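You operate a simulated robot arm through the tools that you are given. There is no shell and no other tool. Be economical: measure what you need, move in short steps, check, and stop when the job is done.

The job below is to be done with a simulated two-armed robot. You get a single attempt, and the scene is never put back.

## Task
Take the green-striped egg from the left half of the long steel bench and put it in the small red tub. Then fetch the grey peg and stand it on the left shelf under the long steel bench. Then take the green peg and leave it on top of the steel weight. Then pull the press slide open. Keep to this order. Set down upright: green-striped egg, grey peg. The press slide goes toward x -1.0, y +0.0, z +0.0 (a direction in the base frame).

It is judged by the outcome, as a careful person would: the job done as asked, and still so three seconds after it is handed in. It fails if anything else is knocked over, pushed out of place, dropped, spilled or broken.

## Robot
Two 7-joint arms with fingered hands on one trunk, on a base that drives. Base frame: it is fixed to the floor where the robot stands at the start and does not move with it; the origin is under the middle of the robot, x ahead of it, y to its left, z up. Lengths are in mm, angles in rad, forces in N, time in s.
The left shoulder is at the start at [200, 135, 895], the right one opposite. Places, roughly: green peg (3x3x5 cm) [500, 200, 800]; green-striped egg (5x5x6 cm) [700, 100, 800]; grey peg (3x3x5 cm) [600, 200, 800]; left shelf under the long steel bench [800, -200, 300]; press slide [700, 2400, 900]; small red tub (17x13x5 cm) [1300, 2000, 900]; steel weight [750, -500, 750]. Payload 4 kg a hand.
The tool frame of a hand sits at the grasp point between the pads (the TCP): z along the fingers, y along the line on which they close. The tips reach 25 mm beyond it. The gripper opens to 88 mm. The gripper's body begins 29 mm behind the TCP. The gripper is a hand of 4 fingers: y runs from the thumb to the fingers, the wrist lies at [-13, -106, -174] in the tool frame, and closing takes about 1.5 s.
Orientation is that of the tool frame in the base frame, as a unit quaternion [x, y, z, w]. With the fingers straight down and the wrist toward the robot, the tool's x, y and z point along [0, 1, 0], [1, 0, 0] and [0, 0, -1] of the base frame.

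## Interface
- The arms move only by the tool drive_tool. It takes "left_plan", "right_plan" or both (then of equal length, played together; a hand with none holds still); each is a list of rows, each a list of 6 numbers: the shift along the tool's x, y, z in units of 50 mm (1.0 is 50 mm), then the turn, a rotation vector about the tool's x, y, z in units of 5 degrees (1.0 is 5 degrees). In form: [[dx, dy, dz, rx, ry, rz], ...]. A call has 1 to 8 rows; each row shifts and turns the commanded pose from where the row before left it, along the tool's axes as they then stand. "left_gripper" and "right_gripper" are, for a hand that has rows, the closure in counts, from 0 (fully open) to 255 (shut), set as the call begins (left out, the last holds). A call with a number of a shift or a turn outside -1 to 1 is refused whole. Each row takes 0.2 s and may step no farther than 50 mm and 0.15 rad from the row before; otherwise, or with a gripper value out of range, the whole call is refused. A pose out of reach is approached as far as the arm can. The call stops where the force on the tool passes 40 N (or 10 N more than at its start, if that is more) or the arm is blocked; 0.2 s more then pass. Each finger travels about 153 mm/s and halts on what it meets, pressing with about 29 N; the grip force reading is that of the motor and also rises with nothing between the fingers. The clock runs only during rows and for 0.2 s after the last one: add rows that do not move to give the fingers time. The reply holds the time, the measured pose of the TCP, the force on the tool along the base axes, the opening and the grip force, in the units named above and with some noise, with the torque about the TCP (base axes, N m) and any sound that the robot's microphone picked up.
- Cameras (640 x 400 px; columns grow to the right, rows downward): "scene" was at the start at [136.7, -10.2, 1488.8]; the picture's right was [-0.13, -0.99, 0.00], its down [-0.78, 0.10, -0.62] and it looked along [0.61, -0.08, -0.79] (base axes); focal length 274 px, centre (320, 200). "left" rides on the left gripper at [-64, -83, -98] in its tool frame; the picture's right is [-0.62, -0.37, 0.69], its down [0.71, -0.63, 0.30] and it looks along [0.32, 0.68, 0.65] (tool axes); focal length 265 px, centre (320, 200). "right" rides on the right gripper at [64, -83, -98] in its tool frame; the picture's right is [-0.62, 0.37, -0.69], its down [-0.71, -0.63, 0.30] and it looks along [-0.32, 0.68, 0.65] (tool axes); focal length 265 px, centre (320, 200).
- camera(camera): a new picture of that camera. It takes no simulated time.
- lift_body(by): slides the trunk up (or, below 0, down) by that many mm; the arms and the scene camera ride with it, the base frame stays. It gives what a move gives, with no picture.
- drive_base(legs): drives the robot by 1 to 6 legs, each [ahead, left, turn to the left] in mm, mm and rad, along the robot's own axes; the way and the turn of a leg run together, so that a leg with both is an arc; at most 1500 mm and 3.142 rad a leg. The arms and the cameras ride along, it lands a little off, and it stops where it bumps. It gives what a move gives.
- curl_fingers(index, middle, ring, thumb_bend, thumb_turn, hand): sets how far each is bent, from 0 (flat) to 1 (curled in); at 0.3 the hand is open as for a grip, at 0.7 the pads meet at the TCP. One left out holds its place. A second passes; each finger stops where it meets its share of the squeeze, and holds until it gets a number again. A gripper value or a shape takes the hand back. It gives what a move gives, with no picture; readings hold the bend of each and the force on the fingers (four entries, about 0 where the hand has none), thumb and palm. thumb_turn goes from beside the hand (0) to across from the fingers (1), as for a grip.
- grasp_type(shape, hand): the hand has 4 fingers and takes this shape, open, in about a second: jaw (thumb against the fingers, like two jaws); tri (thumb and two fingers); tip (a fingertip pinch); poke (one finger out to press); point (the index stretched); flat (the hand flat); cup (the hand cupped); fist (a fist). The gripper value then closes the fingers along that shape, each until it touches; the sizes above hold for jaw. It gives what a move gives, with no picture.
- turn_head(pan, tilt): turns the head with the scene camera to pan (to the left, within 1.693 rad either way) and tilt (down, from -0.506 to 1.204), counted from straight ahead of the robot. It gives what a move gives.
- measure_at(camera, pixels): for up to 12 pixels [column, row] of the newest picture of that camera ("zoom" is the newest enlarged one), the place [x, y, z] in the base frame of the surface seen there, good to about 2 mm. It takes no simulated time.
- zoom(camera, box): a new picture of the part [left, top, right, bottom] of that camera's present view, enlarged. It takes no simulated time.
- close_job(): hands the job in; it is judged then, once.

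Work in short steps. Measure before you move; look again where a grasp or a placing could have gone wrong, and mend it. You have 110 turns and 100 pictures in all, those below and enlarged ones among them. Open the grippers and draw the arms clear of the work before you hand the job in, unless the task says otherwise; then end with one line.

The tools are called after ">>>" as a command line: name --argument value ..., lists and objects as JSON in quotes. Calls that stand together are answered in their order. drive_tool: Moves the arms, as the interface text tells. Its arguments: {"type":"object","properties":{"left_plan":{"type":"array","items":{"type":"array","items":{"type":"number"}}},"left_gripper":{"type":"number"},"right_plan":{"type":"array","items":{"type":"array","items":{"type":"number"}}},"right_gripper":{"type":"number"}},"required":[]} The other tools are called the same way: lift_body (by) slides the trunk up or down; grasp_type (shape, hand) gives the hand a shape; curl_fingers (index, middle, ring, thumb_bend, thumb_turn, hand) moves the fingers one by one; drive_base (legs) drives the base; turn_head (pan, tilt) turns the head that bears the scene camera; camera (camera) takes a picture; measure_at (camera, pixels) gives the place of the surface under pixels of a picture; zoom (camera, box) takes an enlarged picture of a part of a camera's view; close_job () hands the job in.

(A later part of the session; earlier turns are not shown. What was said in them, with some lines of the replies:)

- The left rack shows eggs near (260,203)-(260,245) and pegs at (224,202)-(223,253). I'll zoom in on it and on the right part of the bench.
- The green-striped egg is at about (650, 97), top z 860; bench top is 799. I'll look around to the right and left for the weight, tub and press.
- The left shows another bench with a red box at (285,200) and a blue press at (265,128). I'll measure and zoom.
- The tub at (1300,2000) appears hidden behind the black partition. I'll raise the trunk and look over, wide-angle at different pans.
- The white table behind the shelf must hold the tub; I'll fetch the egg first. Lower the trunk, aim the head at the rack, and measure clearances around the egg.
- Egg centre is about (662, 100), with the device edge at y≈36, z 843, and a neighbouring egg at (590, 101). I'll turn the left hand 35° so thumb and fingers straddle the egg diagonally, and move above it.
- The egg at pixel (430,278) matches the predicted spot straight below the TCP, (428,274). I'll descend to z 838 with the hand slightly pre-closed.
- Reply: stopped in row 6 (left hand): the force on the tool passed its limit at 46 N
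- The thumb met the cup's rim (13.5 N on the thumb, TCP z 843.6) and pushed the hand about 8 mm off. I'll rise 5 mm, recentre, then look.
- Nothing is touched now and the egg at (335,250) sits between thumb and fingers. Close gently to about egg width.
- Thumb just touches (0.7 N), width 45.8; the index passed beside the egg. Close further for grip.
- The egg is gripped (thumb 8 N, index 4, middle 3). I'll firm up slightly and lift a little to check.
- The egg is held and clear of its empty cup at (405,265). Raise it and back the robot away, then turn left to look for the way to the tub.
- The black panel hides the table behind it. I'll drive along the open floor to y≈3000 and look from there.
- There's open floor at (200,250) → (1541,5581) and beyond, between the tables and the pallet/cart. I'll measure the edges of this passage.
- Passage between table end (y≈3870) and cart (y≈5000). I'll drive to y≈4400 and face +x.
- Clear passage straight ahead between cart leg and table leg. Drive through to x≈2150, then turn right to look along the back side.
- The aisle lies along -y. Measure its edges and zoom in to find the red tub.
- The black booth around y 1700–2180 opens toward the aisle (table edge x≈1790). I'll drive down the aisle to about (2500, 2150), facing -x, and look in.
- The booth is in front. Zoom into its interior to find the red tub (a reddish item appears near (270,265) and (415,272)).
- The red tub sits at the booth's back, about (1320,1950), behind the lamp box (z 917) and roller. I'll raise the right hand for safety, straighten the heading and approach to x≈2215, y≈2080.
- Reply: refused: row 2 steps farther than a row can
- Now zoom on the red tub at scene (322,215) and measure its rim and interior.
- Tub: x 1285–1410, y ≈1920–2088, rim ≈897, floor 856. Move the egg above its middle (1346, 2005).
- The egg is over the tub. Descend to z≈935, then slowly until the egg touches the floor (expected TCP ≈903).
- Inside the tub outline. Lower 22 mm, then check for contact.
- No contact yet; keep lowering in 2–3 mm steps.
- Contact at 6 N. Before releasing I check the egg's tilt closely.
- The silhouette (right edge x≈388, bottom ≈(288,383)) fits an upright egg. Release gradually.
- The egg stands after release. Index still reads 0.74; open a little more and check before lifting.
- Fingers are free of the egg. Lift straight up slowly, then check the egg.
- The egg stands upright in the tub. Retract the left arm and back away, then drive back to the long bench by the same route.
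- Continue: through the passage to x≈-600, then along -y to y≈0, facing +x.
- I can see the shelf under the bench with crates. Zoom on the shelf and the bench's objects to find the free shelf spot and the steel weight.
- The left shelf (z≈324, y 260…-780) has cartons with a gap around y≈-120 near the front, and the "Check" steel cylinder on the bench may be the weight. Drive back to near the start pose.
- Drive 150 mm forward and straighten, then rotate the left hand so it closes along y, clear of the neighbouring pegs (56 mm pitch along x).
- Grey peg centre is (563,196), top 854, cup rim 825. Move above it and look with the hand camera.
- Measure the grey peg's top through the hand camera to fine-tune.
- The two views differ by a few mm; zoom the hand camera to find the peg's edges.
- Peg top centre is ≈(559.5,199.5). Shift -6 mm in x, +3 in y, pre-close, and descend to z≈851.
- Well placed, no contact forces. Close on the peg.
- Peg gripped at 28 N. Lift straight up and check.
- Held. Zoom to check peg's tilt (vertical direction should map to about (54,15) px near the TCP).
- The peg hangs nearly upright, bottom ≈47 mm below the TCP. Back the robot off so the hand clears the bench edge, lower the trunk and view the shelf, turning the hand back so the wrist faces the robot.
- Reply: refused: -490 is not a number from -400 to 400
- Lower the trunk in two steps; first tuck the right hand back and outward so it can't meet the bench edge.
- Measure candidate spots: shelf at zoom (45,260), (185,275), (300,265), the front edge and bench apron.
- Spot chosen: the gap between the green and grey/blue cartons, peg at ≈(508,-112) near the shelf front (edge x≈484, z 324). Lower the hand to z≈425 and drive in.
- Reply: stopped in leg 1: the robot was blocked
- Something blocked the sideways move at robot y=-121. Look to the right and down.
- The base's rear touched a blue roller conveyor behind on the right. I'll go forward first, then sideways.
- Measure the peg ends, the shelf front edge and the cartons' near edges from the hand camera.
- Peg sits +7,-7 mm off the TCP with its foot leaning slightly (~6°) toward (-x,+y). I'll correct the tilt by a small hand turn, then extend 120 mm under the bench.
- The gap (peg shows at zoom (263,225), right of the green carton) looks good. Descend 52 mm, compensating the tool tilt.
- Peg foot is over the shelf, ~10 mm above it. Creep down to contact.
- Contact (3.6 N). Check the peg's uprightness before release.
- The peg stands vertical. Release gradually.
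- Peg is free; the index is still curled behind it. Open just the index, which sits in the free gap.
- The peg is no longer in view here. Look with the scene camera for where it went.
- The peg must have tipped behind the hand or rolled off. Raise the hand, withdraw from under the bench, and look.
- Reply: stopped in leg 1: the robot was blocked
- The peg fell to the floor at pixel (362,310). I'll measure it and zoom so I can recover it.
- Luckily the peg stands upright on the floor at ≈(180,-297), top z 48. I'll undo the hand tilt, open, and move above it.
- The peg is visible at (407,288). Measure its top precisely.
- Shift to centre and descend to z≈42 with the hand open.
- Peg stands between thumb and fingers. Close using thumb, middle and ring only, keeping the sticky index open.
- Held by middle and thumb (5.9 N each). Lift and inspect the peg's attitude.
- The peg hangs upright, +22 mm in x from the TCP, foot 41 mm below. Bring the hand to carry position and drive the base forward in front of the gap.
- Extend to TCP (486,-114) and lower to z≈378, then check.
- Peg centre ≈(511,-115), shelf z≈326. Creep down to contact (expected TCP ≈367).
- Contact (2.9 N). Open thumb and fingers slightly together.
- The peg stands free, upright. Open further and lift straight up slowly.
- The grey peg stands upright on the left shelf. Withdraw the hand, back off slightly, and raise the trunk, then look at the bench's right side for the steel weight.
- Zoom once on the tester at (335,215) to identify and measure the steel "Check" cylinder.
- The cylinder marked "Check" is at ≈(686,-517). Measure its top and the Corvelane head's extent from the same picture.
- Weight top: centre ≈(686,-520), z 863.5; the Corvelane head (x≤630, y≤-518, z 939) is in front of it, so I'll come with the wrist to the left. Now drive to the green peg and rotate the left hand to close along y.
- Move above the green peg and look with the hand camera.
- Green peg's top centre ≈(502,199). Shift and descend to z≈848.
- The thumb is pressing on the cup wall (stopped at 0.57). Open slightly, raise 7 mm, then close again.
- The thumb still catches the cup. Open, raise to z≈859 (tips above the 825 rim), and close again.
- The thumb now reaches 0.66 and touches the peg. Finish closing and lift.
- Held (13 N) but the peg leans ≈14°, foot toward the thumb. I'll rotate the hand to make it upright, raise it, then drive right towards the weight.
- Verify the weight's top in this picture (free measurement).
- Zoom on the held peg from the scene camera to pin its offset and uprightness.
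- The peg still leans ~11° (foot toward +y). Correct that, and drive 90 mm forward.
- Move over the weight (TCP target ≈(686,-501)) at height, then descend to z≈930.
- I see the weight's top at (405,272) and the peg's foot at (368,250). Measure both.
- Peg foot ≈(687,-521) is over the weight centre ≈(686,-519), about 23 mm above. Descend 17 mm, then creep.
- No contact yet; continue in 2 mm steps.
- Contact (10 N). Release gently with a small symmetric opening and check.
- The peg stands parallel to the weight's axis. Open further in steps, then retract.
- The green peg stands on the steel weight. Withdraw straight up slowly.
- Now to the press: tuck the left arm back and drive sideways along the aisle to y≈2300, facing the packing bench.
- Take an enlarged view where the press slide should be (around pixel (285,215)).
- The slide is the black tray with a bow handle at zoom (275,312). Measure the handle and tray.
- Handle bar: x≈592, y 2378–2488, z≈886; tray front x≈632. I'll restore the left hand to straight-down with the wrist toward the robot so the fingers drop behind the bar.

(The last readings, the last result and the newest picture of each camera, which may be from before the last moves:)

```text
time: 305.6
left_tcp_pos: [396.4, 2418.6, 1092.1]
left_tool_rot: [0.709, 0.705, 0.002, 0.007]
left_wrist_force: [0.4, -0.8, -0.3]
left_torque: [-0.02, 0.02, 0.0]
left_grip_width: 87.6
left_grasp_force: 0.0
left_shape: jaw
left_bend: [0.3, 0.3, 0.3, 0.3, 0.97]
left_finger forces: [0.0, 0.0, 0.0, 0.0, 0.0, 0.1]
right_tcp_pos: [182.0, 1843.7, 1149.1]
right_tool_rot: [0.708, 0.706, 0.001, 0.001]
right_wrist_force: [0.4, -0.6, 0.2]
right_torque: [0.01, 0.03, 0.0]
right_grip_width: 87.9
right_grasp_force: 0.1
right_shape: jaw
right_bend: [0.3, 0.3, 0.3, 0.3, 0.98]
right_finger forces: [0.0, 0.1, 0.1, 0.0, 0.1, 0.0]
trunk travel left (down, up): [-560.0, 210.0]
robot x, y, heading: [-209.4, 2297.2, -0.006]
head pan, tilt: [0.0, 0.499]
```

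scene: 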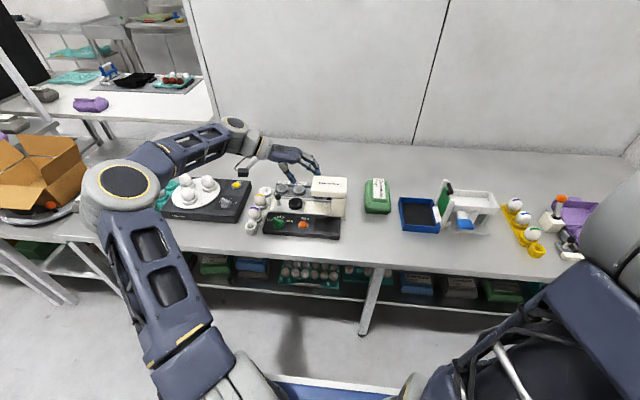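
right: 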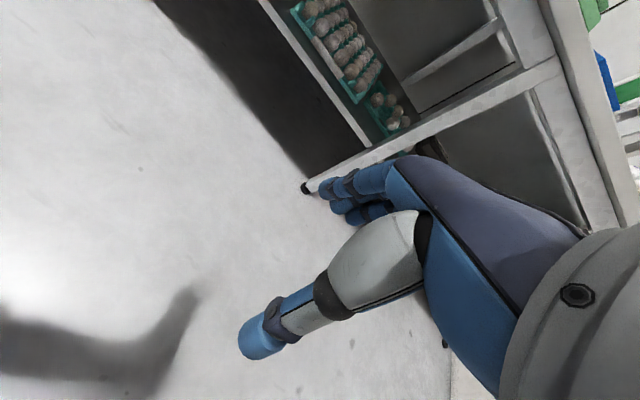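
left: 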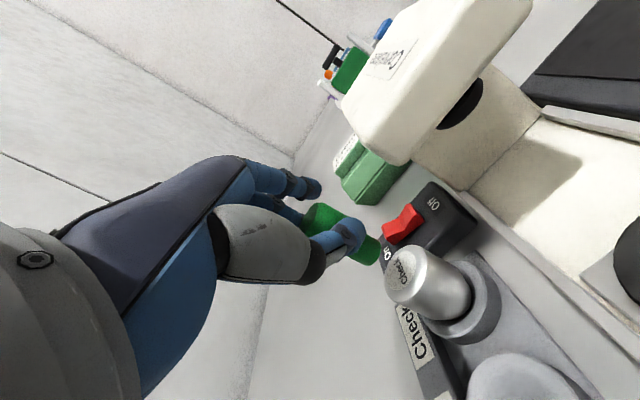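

Check the press body's front position before moving the hand near it (free measurement).

>>> measure_at --camera "zoom" --pixels '[[265, 147], [200, 150], [350, 145], [150, 150], [275, 236], [190, 236], [270, 190]]'

>>> drive_tool --left_plan '[[0.065, 0.865, 0, 0, 0, 0], [0.065, 0.865, 0, 0, 0, 0], [0.065, 0.6, 0.5, 0, 0, 0], [0, 0, 0.9, 0, 0, 0]]'

```text
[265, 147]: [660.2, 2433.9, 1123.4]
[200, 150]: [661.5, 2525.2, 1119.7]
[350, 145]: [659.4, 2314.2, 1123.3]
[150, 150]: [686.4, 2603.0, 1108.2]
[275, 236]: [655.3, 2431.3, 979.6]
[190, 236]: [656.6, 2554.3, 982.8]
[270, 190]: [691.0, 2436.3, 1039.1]
```

```text
time: 306.6
left_tcp_pos: [513.2, 2426.4, 1021.2]
left_tool_rot: [0.709, 0.705, 0.002, 0.008]
left_wrist_force: [0.3, -0.2, 0.8]
left_torque: [0.03, -0.04, -0.01]
left_grip_width: 88.1
left_grasp_force: 0.1
left_shape: jaw
left_bend: [0.3, 0.3, 0.3, 0.3, 0.97]
left_finger forces: [0.0, 0.0, 0.0, 0.0, 0.1, 0.0]
right_tcp_pos: [182.6, 1842.9, 1150.8]
right_tool_rot: [0.708, 0.706, 0.0, 0.0]
right_wrist_force: [-0.7, -0.2, 0.4]
right_torque: [-0.01, 0.0, 0.02]
right_grip_width: 87.5
right_grasp_force: 0.1
right_shape: jaw
right_bend: [0.3, 0.3, 0.3, 0.3, 0.98]
right_finger forces: [0.0, 0.0, 0.0, 0.0, 0.1, 0.1]
trunk travel left (down, up): [-560.0, 210.0]
robot x, y, heading: [-211.6, 2295.1, -0.006]
head pan, tilt: [0.0, 0.499]
```

Press front is at x≈656. Lower to z≈932 in front, then move in over the handle gap and look.

>>> drive_tool --left_plan '[[0, 0, 0.9, 0, 0, 0], [0, 0, 0.88, 0, 0, 0], [0.06, 0.56, 0, 0, 0, 0], [0.06, 0.55, 0, 0, 0, 0], [0, 0, 0, 0, 0, 0]]'

>>> camera --camera "left"

```text
time: 307.8
left_tcp_pos: [569.6, 2433.0, 935.0]
left_tool_rot: [0.709, 0.705, 0.002, 0.007]
left_wrist_force: [-0.2, -0.9, 0.5]
left_torque: [0.0, -0.01, 0.02]
left_grip_width: 87.8
left_grasp_force: 0.0
left_shape: jaw
left_bend: [0.3, 0.3, 0.3, 0.3, 0.97]
left_finger forces: [0.1, 0.0, 0.0, 0.0, 0.0, 0.1]
right_tcp_pos: [180.8, 1843.2, 1149.7]
right_tool_rot: [0.708, 0.706, 0.001, 0.0]
right_wrist_force: [0.8, -0.7, -0.2]
right_torque: [0.0, 0.01, 0.02]
right_grip_width: 87.8
right_grasp_force: 0.0
right_shape: jaw
right_bend: [0.3, 0.3, 0.3, 0.3, 0.98]
right_finger forces: [0.1, 0.0, 0.0, 0.0, 0.1, 0.0]
trunk travel left (down, up): [-560.0, 210.0]
robot x, y, heading: [-208.8, 2293.7, -0.009]
head pan, tilt: [0.0, 0.499]
```

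```text
2 pictures are left
```

left: 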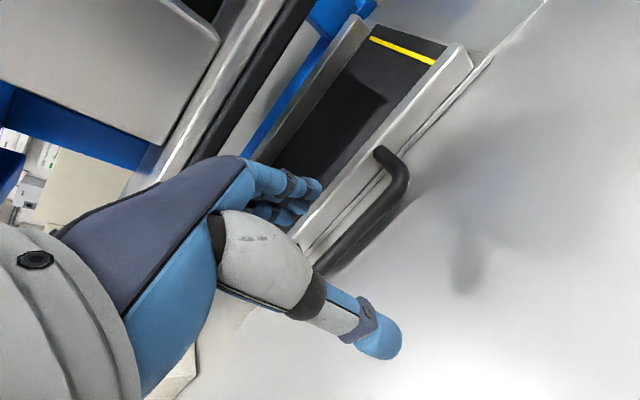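

Measure bar, gap and tray lip from this view.

>>> measure_at --camera "left" --pixels '[[370, 228], [350, 250], [385, 205], [352, 218], [360, 200], [330, 210], [375, 175], [390, 165], [400, 130], [318, 190]]'

```text
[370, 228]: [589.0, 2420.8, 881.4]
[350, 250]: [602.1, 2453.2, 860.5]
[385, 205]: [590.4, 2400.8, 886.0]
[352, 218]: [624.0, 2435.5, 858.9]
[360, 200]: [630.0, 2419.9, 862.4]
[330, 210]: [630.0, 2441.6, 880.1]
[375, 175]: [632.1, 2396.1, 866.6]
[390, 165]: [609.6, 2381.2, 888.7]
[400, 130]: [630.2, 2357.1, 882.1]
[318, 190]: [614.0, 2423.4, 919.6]
```

Fingers (inner face x≈614) align with the gap between bar (≈597) and lip (630). Shift -3 mm and descend to z≈891.

>>> drive_tool --left_plan '[[0, -0.06, 0, 0, 0, 0], [0, 0, 0.3, 0, 0, 0], [0, 0, 0.3, 0, 0, 0], [0, 0, 0.25, 0, 0, 0], [0, 0, 0, 0, 0, 0]]'

```text
time: 309.0
left_tcp_pos: [565.8, 2431.8, 891.4]
left_tool_rot: [0.708, 0.706, 0.003, 0.008]
left_wrist_force: [-0.8, -0.7, -0.5]
left_torque: [-0.02, 0.0, -0.03]
left_grip_width: 87.9
left_grasp_force: 0.0
left_shape: jaw
left_bend: [0.3, 0.3, 0.3, 0.3, 0.97]
left_finger forces: [0.1, 0.1, 0.1, 0.0, 0.1, 0.0]
right_tcp_pos: [181.7, 1843.0, 1149.0]
right_tool_rot: [0.709, 0.706, 0.001, 0.001]
right_wrist_force: [1.1, 0.7, -0.3]
right_torque: [-0.01, -0.01, 0.0]
right_grip_width: 87.7
right_grasp_force: 0.0
right_shape: jaw
right_bend: [0.3, 0.3, 0.3, 0.3, 0.98]
right_finger forces: [0.1, 0.0, 0.0, 0.1, 0.1, 0.0]
trunk travel left (down, up): [-560.0, 210.0]
robot x, y, heading: [-214.0, 2292.8, -0.001]
head pan, tilt: [0.0, 0.499]
```

Fingers are in behind the bar with no contact. Pull toward -x.

>>> drive_tool --left_plan '[[0, -0.2, 0, 0, 0, 0], [0, -0.2, 0, 0, 0, 0], [0, -0.2, 0, 0, 0, 0], [0, -0.2, 0, 0, 0, 0], [0, -0.2, 0, 0, 0, 0], [0, -0.2, 0, 0, 0, 0]]'

```text
time: 310.4
left_tcp_pos: [507.5, 2431.5, 890.8]
left_tool_rot: [0.708, 0.706, 0.003, 0.007]
left_wrist_force: [-0.3, 0.3, -0.4]
left_torque: [-0.02, 0.03, -0.02]
left_grip_width: 87.9
left_grasp_force: 0.1
left_shape: jaw
left_bend: [0.3, 0.3, 0.3, 0.3, 0.97]
left_finger forces: [0.4, 0.0, 0.0, 0.0, 0.1, 0.0]
right_tcp_pos: [180.8, 1843.3, 1149.7]
right_tool_rot: [0.709, 0.705, 0.0, 0.001]
right_wrist_force: [-0.2, 0.3, 0.1]
right_torque: [-0.04, 0.03, 0.01]
right_grip_width: 87.8
right_grasp_force: 0.0
right_shape: jaw
right_bend: [0.3, 0.3, 0.3, 0.3, 0.98]
right_finger forces: [0.0, 0.0, 0.1, 0.0, 0.1, 0.1]
trunk travel left (down, up): [-560.0, 210.0]
robot x, y, heading: [-211.3, 2295.1, -0.006]
head pan, tilt: [0.0, 0.499]
```

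No resistance at rest. Continue pulling until the stop.

>>> drive_tool --left_plan '[[0, -0.25, 0, 0, 0, 0], [0, -0.25, 0, 0, 0, 0], [0, -0.25, 0, 0, 0, 0], [0, -0.25, 0, 0, 0, 0], [0, -0.25, 0, 0, 0, 0]]'

>>> camera --camera "left"

>>> measure_at --camera "left" --pixels '[[310, 215], [320, 225], [335, 215], [350, 200], [360, 180], [330, 180], [345, 160], [370, 150], [325, 205], [400, 100]]'

```text
time: 311.6
left_tcp_pos: [443.2, 2431.3, 891.4]
left_tool_rot: [0.708, 0.706, 0.002, 0.007]
left_wrist_force: [-0.9, 0.1, 0.2]
left_torque: [-0.05, -0.03, 0.0]
left_grip_width: 88.2
left_grasp_force: 0.1
left_shape: jaw
left_bend: [0.3, 0.3, 0.3, 0.3, 0.97]
left_finger forces: [0.5, 0.0, 0.0, 0.1, 0.0, 0.1]
right_tcp_pos: [180.9, 1842.7, 1149.5]
right_tool_rot: [0.708, 0.706, 0.001, 0.001]
right_wrist_force: [0.3, 0.5, 0.2]
right_torque: [0.0, -0.02, 0.02]
right_grip_width: 87.8
right_grasp_force: 0.0
right_shape: jaw
right_bend: [0.3, 0.3, 0.3, 0.3, 0.98]
right_finger forces: [0.0, 0.1, 0.0, 0.0, 0.1, 0.1]
trunk travel left (down, up): [-560.0, 210.0]
robot x, y, heading: [-207.1, 2293.9, -0.008]
head pan, tilt: [0.0, 0.499]
```

```text
1 pictures are left
```

left: 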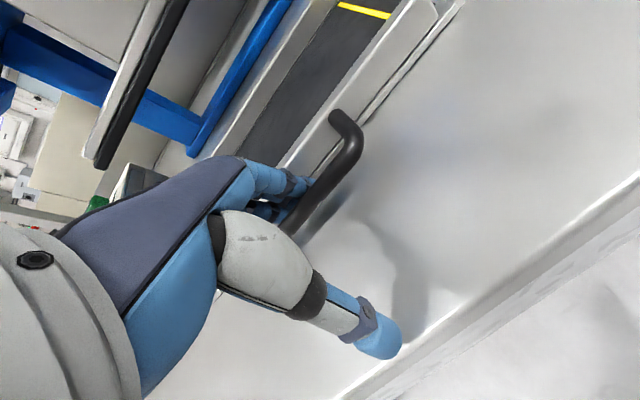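

```text
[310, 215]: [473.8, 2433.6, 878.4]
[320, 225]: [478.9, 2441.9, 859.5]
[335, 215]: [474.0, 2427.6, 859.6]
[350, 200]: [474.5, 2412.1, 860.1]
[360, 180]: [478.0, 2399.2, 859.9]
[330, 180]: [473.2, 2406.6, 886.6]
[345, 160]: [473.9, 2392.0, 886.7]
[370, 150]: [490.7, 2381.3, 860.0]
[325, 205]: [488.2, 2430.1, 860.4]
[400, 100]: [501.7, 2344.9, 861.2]
```

The slide follows: its bar moved from x 592 to 474. Pull on until it stops.

>>> drive_tool --left_plan '[[0, -0.2, 0, 0, 0, 0], [0, -0.2, 0, 0, 0, 0], [0, -0.2, 0, 0, 0, 0], [0, -0.2, 0, 0, 0, 0], [0, -0.2, 0, 0, 0, 0], [0, -0.2, 0, 0, 0, 0]]'

```text
time: 313.0
left_tcp_pos: [384.4, 2432.9, 887.5]
left_tool_rot: [0.709, 0.705, 0.003, 0.008]
left_wrist_force: [0.3, -0.6, 0.9]
left_torque: [0.02, -0.03, -0.04]
left_grip_width: 87.8
left_grasp_force: 0.0
left_shape: jaw
left_bend: [0.3, 0.3, 0.3, 0.3, 0.97]
left_finger forces: [0.8, 0.0, 0.0, 0.0, 0.0, 0.0]
right_tcp_pos: [181.1, 1844.0, 1150.0]
right_tool_rot: [0.709, 0.706, 0.001, 0.0]
right_wrist_force: [0.3, -0.1, 0.3]
right_torque: [-0.04, -0.01, 0.02]
right_grip_width: 87.5
right_grasp_force: 0.1
right_shape: jaw
right_bend: [0.3, 0.3, 0.3, 0.3, 0.98]
right_finger forces: [0.0, 0.1, 0.1, 0.0, 0.0, 0.1]
trunk travel left (down, up): [-560.0, 210.0]
robot x, y, heading: [-211.5, 2292.4, -0.005]
head pan, tilt: [0.0, 0.499]
```

Still moving freely (≈177 mm). Pull a little further, raising 2 mm, watching for the stop.

>>> drive_tool --left_plan '[[0, -0.16, -0.04, 0, 0, 0], [0, -0.16, 0, 0, 0, 0], [0, -0.16, 0, 0, 0, 0], [0, -0.16, 0, 0, 0, 0], [0, -0.16, 0, 0, 0, 0]]'

```text
time: 314.2
left_tcp_pos: [362.5, 2433.9, 888.1]
left_tool_rot: [0.709, 0.705, 0.002, 0.007]
left_wrist_force: [-0.4, 0.7, -0.1]
left_torque: [-0.02, -0.01, -0.01]
left_grip_width: 87.9
left_grasp_force: 0.2
left_shape: jaw
left_bend: [0.3, 0.3, 0.3, 0.3, 0.97]
left_finger forces: [0.1, 0.0, 0.0, 0.0, 0.0, 0.0]
left hand out of reach, approached as far as the arm can: row 4, 5
right_tcp_pos: [182.8, 1842.7, 1148.4]
right_tool_rot: [0.708, 0.706, 0.001, 0.001]
right_wrist_force: [-1.0, 0.0, 0.2]
right_torque: [0.03, -0.03, -0.03]
right_grip_width: 87.7
right_grasp_force: 0.1
right_shape: jaw
right_bend: [0.3, 0.3, 0.3, 0.3, 0.98]
right_finger forces: [0.0, 0.0, 0.0, 0.0, 0.0, 0.0]
trunk travel left (down, up): [-560.0, 210.0]
robot x, y, heading: [-209.4, 2292.7, -0.004]
head pan, tilt: [0.0, 0.499]
5 turns are left
```

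Reached the arm's near limit at ≈200 mm of pull. Use the last picture to check the slide.

>>> camera --camera "left"

>>> measure_at --camera "left" --pixels '[[330, 180], [345, 160], [310, 215], [320, 200], [360, 140], [300, 150], [340, 40], [370, 20], [320, 110], [250, 110], [350, 90], [400, 60]]'

```text
0 pictures are left
```

left: 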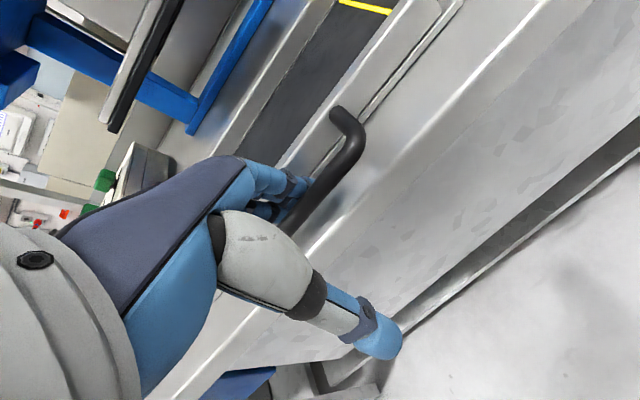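

```text
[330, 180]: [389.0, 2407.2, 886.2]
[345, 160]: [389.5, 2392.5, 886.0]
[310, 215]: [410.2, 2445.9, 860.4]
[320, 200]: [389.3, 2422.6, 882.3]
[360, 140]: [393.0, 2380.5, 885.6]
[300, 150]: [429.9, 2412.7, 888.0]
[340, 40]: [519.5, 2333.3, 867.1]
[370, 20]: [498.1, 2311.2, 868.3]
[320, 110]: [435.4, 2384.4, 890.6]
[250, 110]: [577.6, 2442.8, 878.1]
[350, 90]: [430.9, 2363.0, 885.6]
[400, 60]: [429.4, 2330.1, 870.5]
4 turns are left
```

The slide is out by ≈203 mm (bar at x 389), entirely clear of the press. Lift the hand straight out and back the robot away.

>>> drive_tool --left_plan '[[0, 0, -0.3, 0, 0, 0], [0, 0, -0.5, 0, 0, 0], [0, 0, -0.8, 0, 0, 0], [0, 0, -0.8, 0, 0, 0], [0, 0, -0.8, 0, 0, 0], [0, 0, -0.8, 0, 0, 0]]' --left_gripper 0

>>> drive_base --legs '[[-350, 0, 0]]'

```text
time: 315.6
left_tcp_pos: [367.4, 2428.9, 1073.6]
left_tool_rot: [0.688, 0.724, -0.009, 0.043]
left_wrist_force: [-1.4, -0.2, -0.7]
left_torque: [0.05, -0.03, -0.05]
left_grip_width: 87.7
left_grasp_force: 0.1
left_shape: jaw
left_bend: [0.3, 0.3, 0.3, 0.3, 0.97]
left_finger forces: [0.0, 0.0, 0.0, 0.1, 0.1, 0.0]
left hand out of reach, approached as far as the arm can: row 2, 6
right_tcp_pos: [182.3, 1844.0, 1149.9]
right_tool_rot: [0.708, 0.706, 0.001, 0.001]
right_wrist_force: [0.5, -0.2, 0.1]
right_torque: [0.01, 0.0, 0.03]
right_grip_width: 87.8
right_grasp_force: 0.1
right_shape: jaw
right_bend: [0.3, 0.3, 0.3, 0.3, 0.98]
right_finger forces: [0.1, 0.1, 0.1, 0.0, 0.0, 0.1]
trunk travel left (down, up): [-560.0, 210.0]
robot x, y, heading: [-211.3, 2297.1, -0.003]
head pan, tilt: [0.0, 0.499]
```

```text
time: 317.8
left_tcp_pos: [13.2, 2434.8, 1071.1]
left_tool_rot: [0.71, 0.703, 0.005, 0.022]
left_wrist_force: [0.0, -0.9, 0.1]
left_torque: [0.0, 0.0, -0.03]
left_grip_width: 87.9
left_grasp_force: 0.0
left_shape: jaw
left_bend: [0.3, 0.3, 0.3, 0.3, 0.97]
left_finger forces: [0.1, 0.0, 0.0, 0.0, 0.0, 0.0]
right_tcp_pos: [-165.6, 1846.3, 1148.6]
right_tool_rot: [0.705, 0.709, 0.0, 0.001]
right_wrist_force: [0.6, -0.4, -0.5]
right_torque: [0.02, -0.02, 0.0]
right_grip_width: 87.7
right_grasp_force: 0.1
right_shape: jaw
right_bend: [0.3, 0.3, 0.3, 0.3, 0.98]
right_finger forces: [0.0, 0.0, 0.0, 0.0, 0.1, 0.0]
trunk travel left (down, up): [-560.0, 210.0]
robot x, y, heading: [-564.4, 2293.5, 0.003]
head pan, tilt: [0.0, 0.499]
3 turns are left
```

Both hands are open and clear, so I hand the job in.

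>>> close_job

```text
The job is handed in.
```

All four steps were done in order: the egg is upright in the small red tub, the grey peg stands on the left shelf, the green peg is on the steel weight, and the press slide is pulled open about 203 mm (it hit no end stop). I dropped the grey peg on the floor during the first shelf placing and had to pick it up and place it again; the base also bumped the blue roller conveyor behind the robot once or twice. I took no picture of the green peg after the hand drew away.
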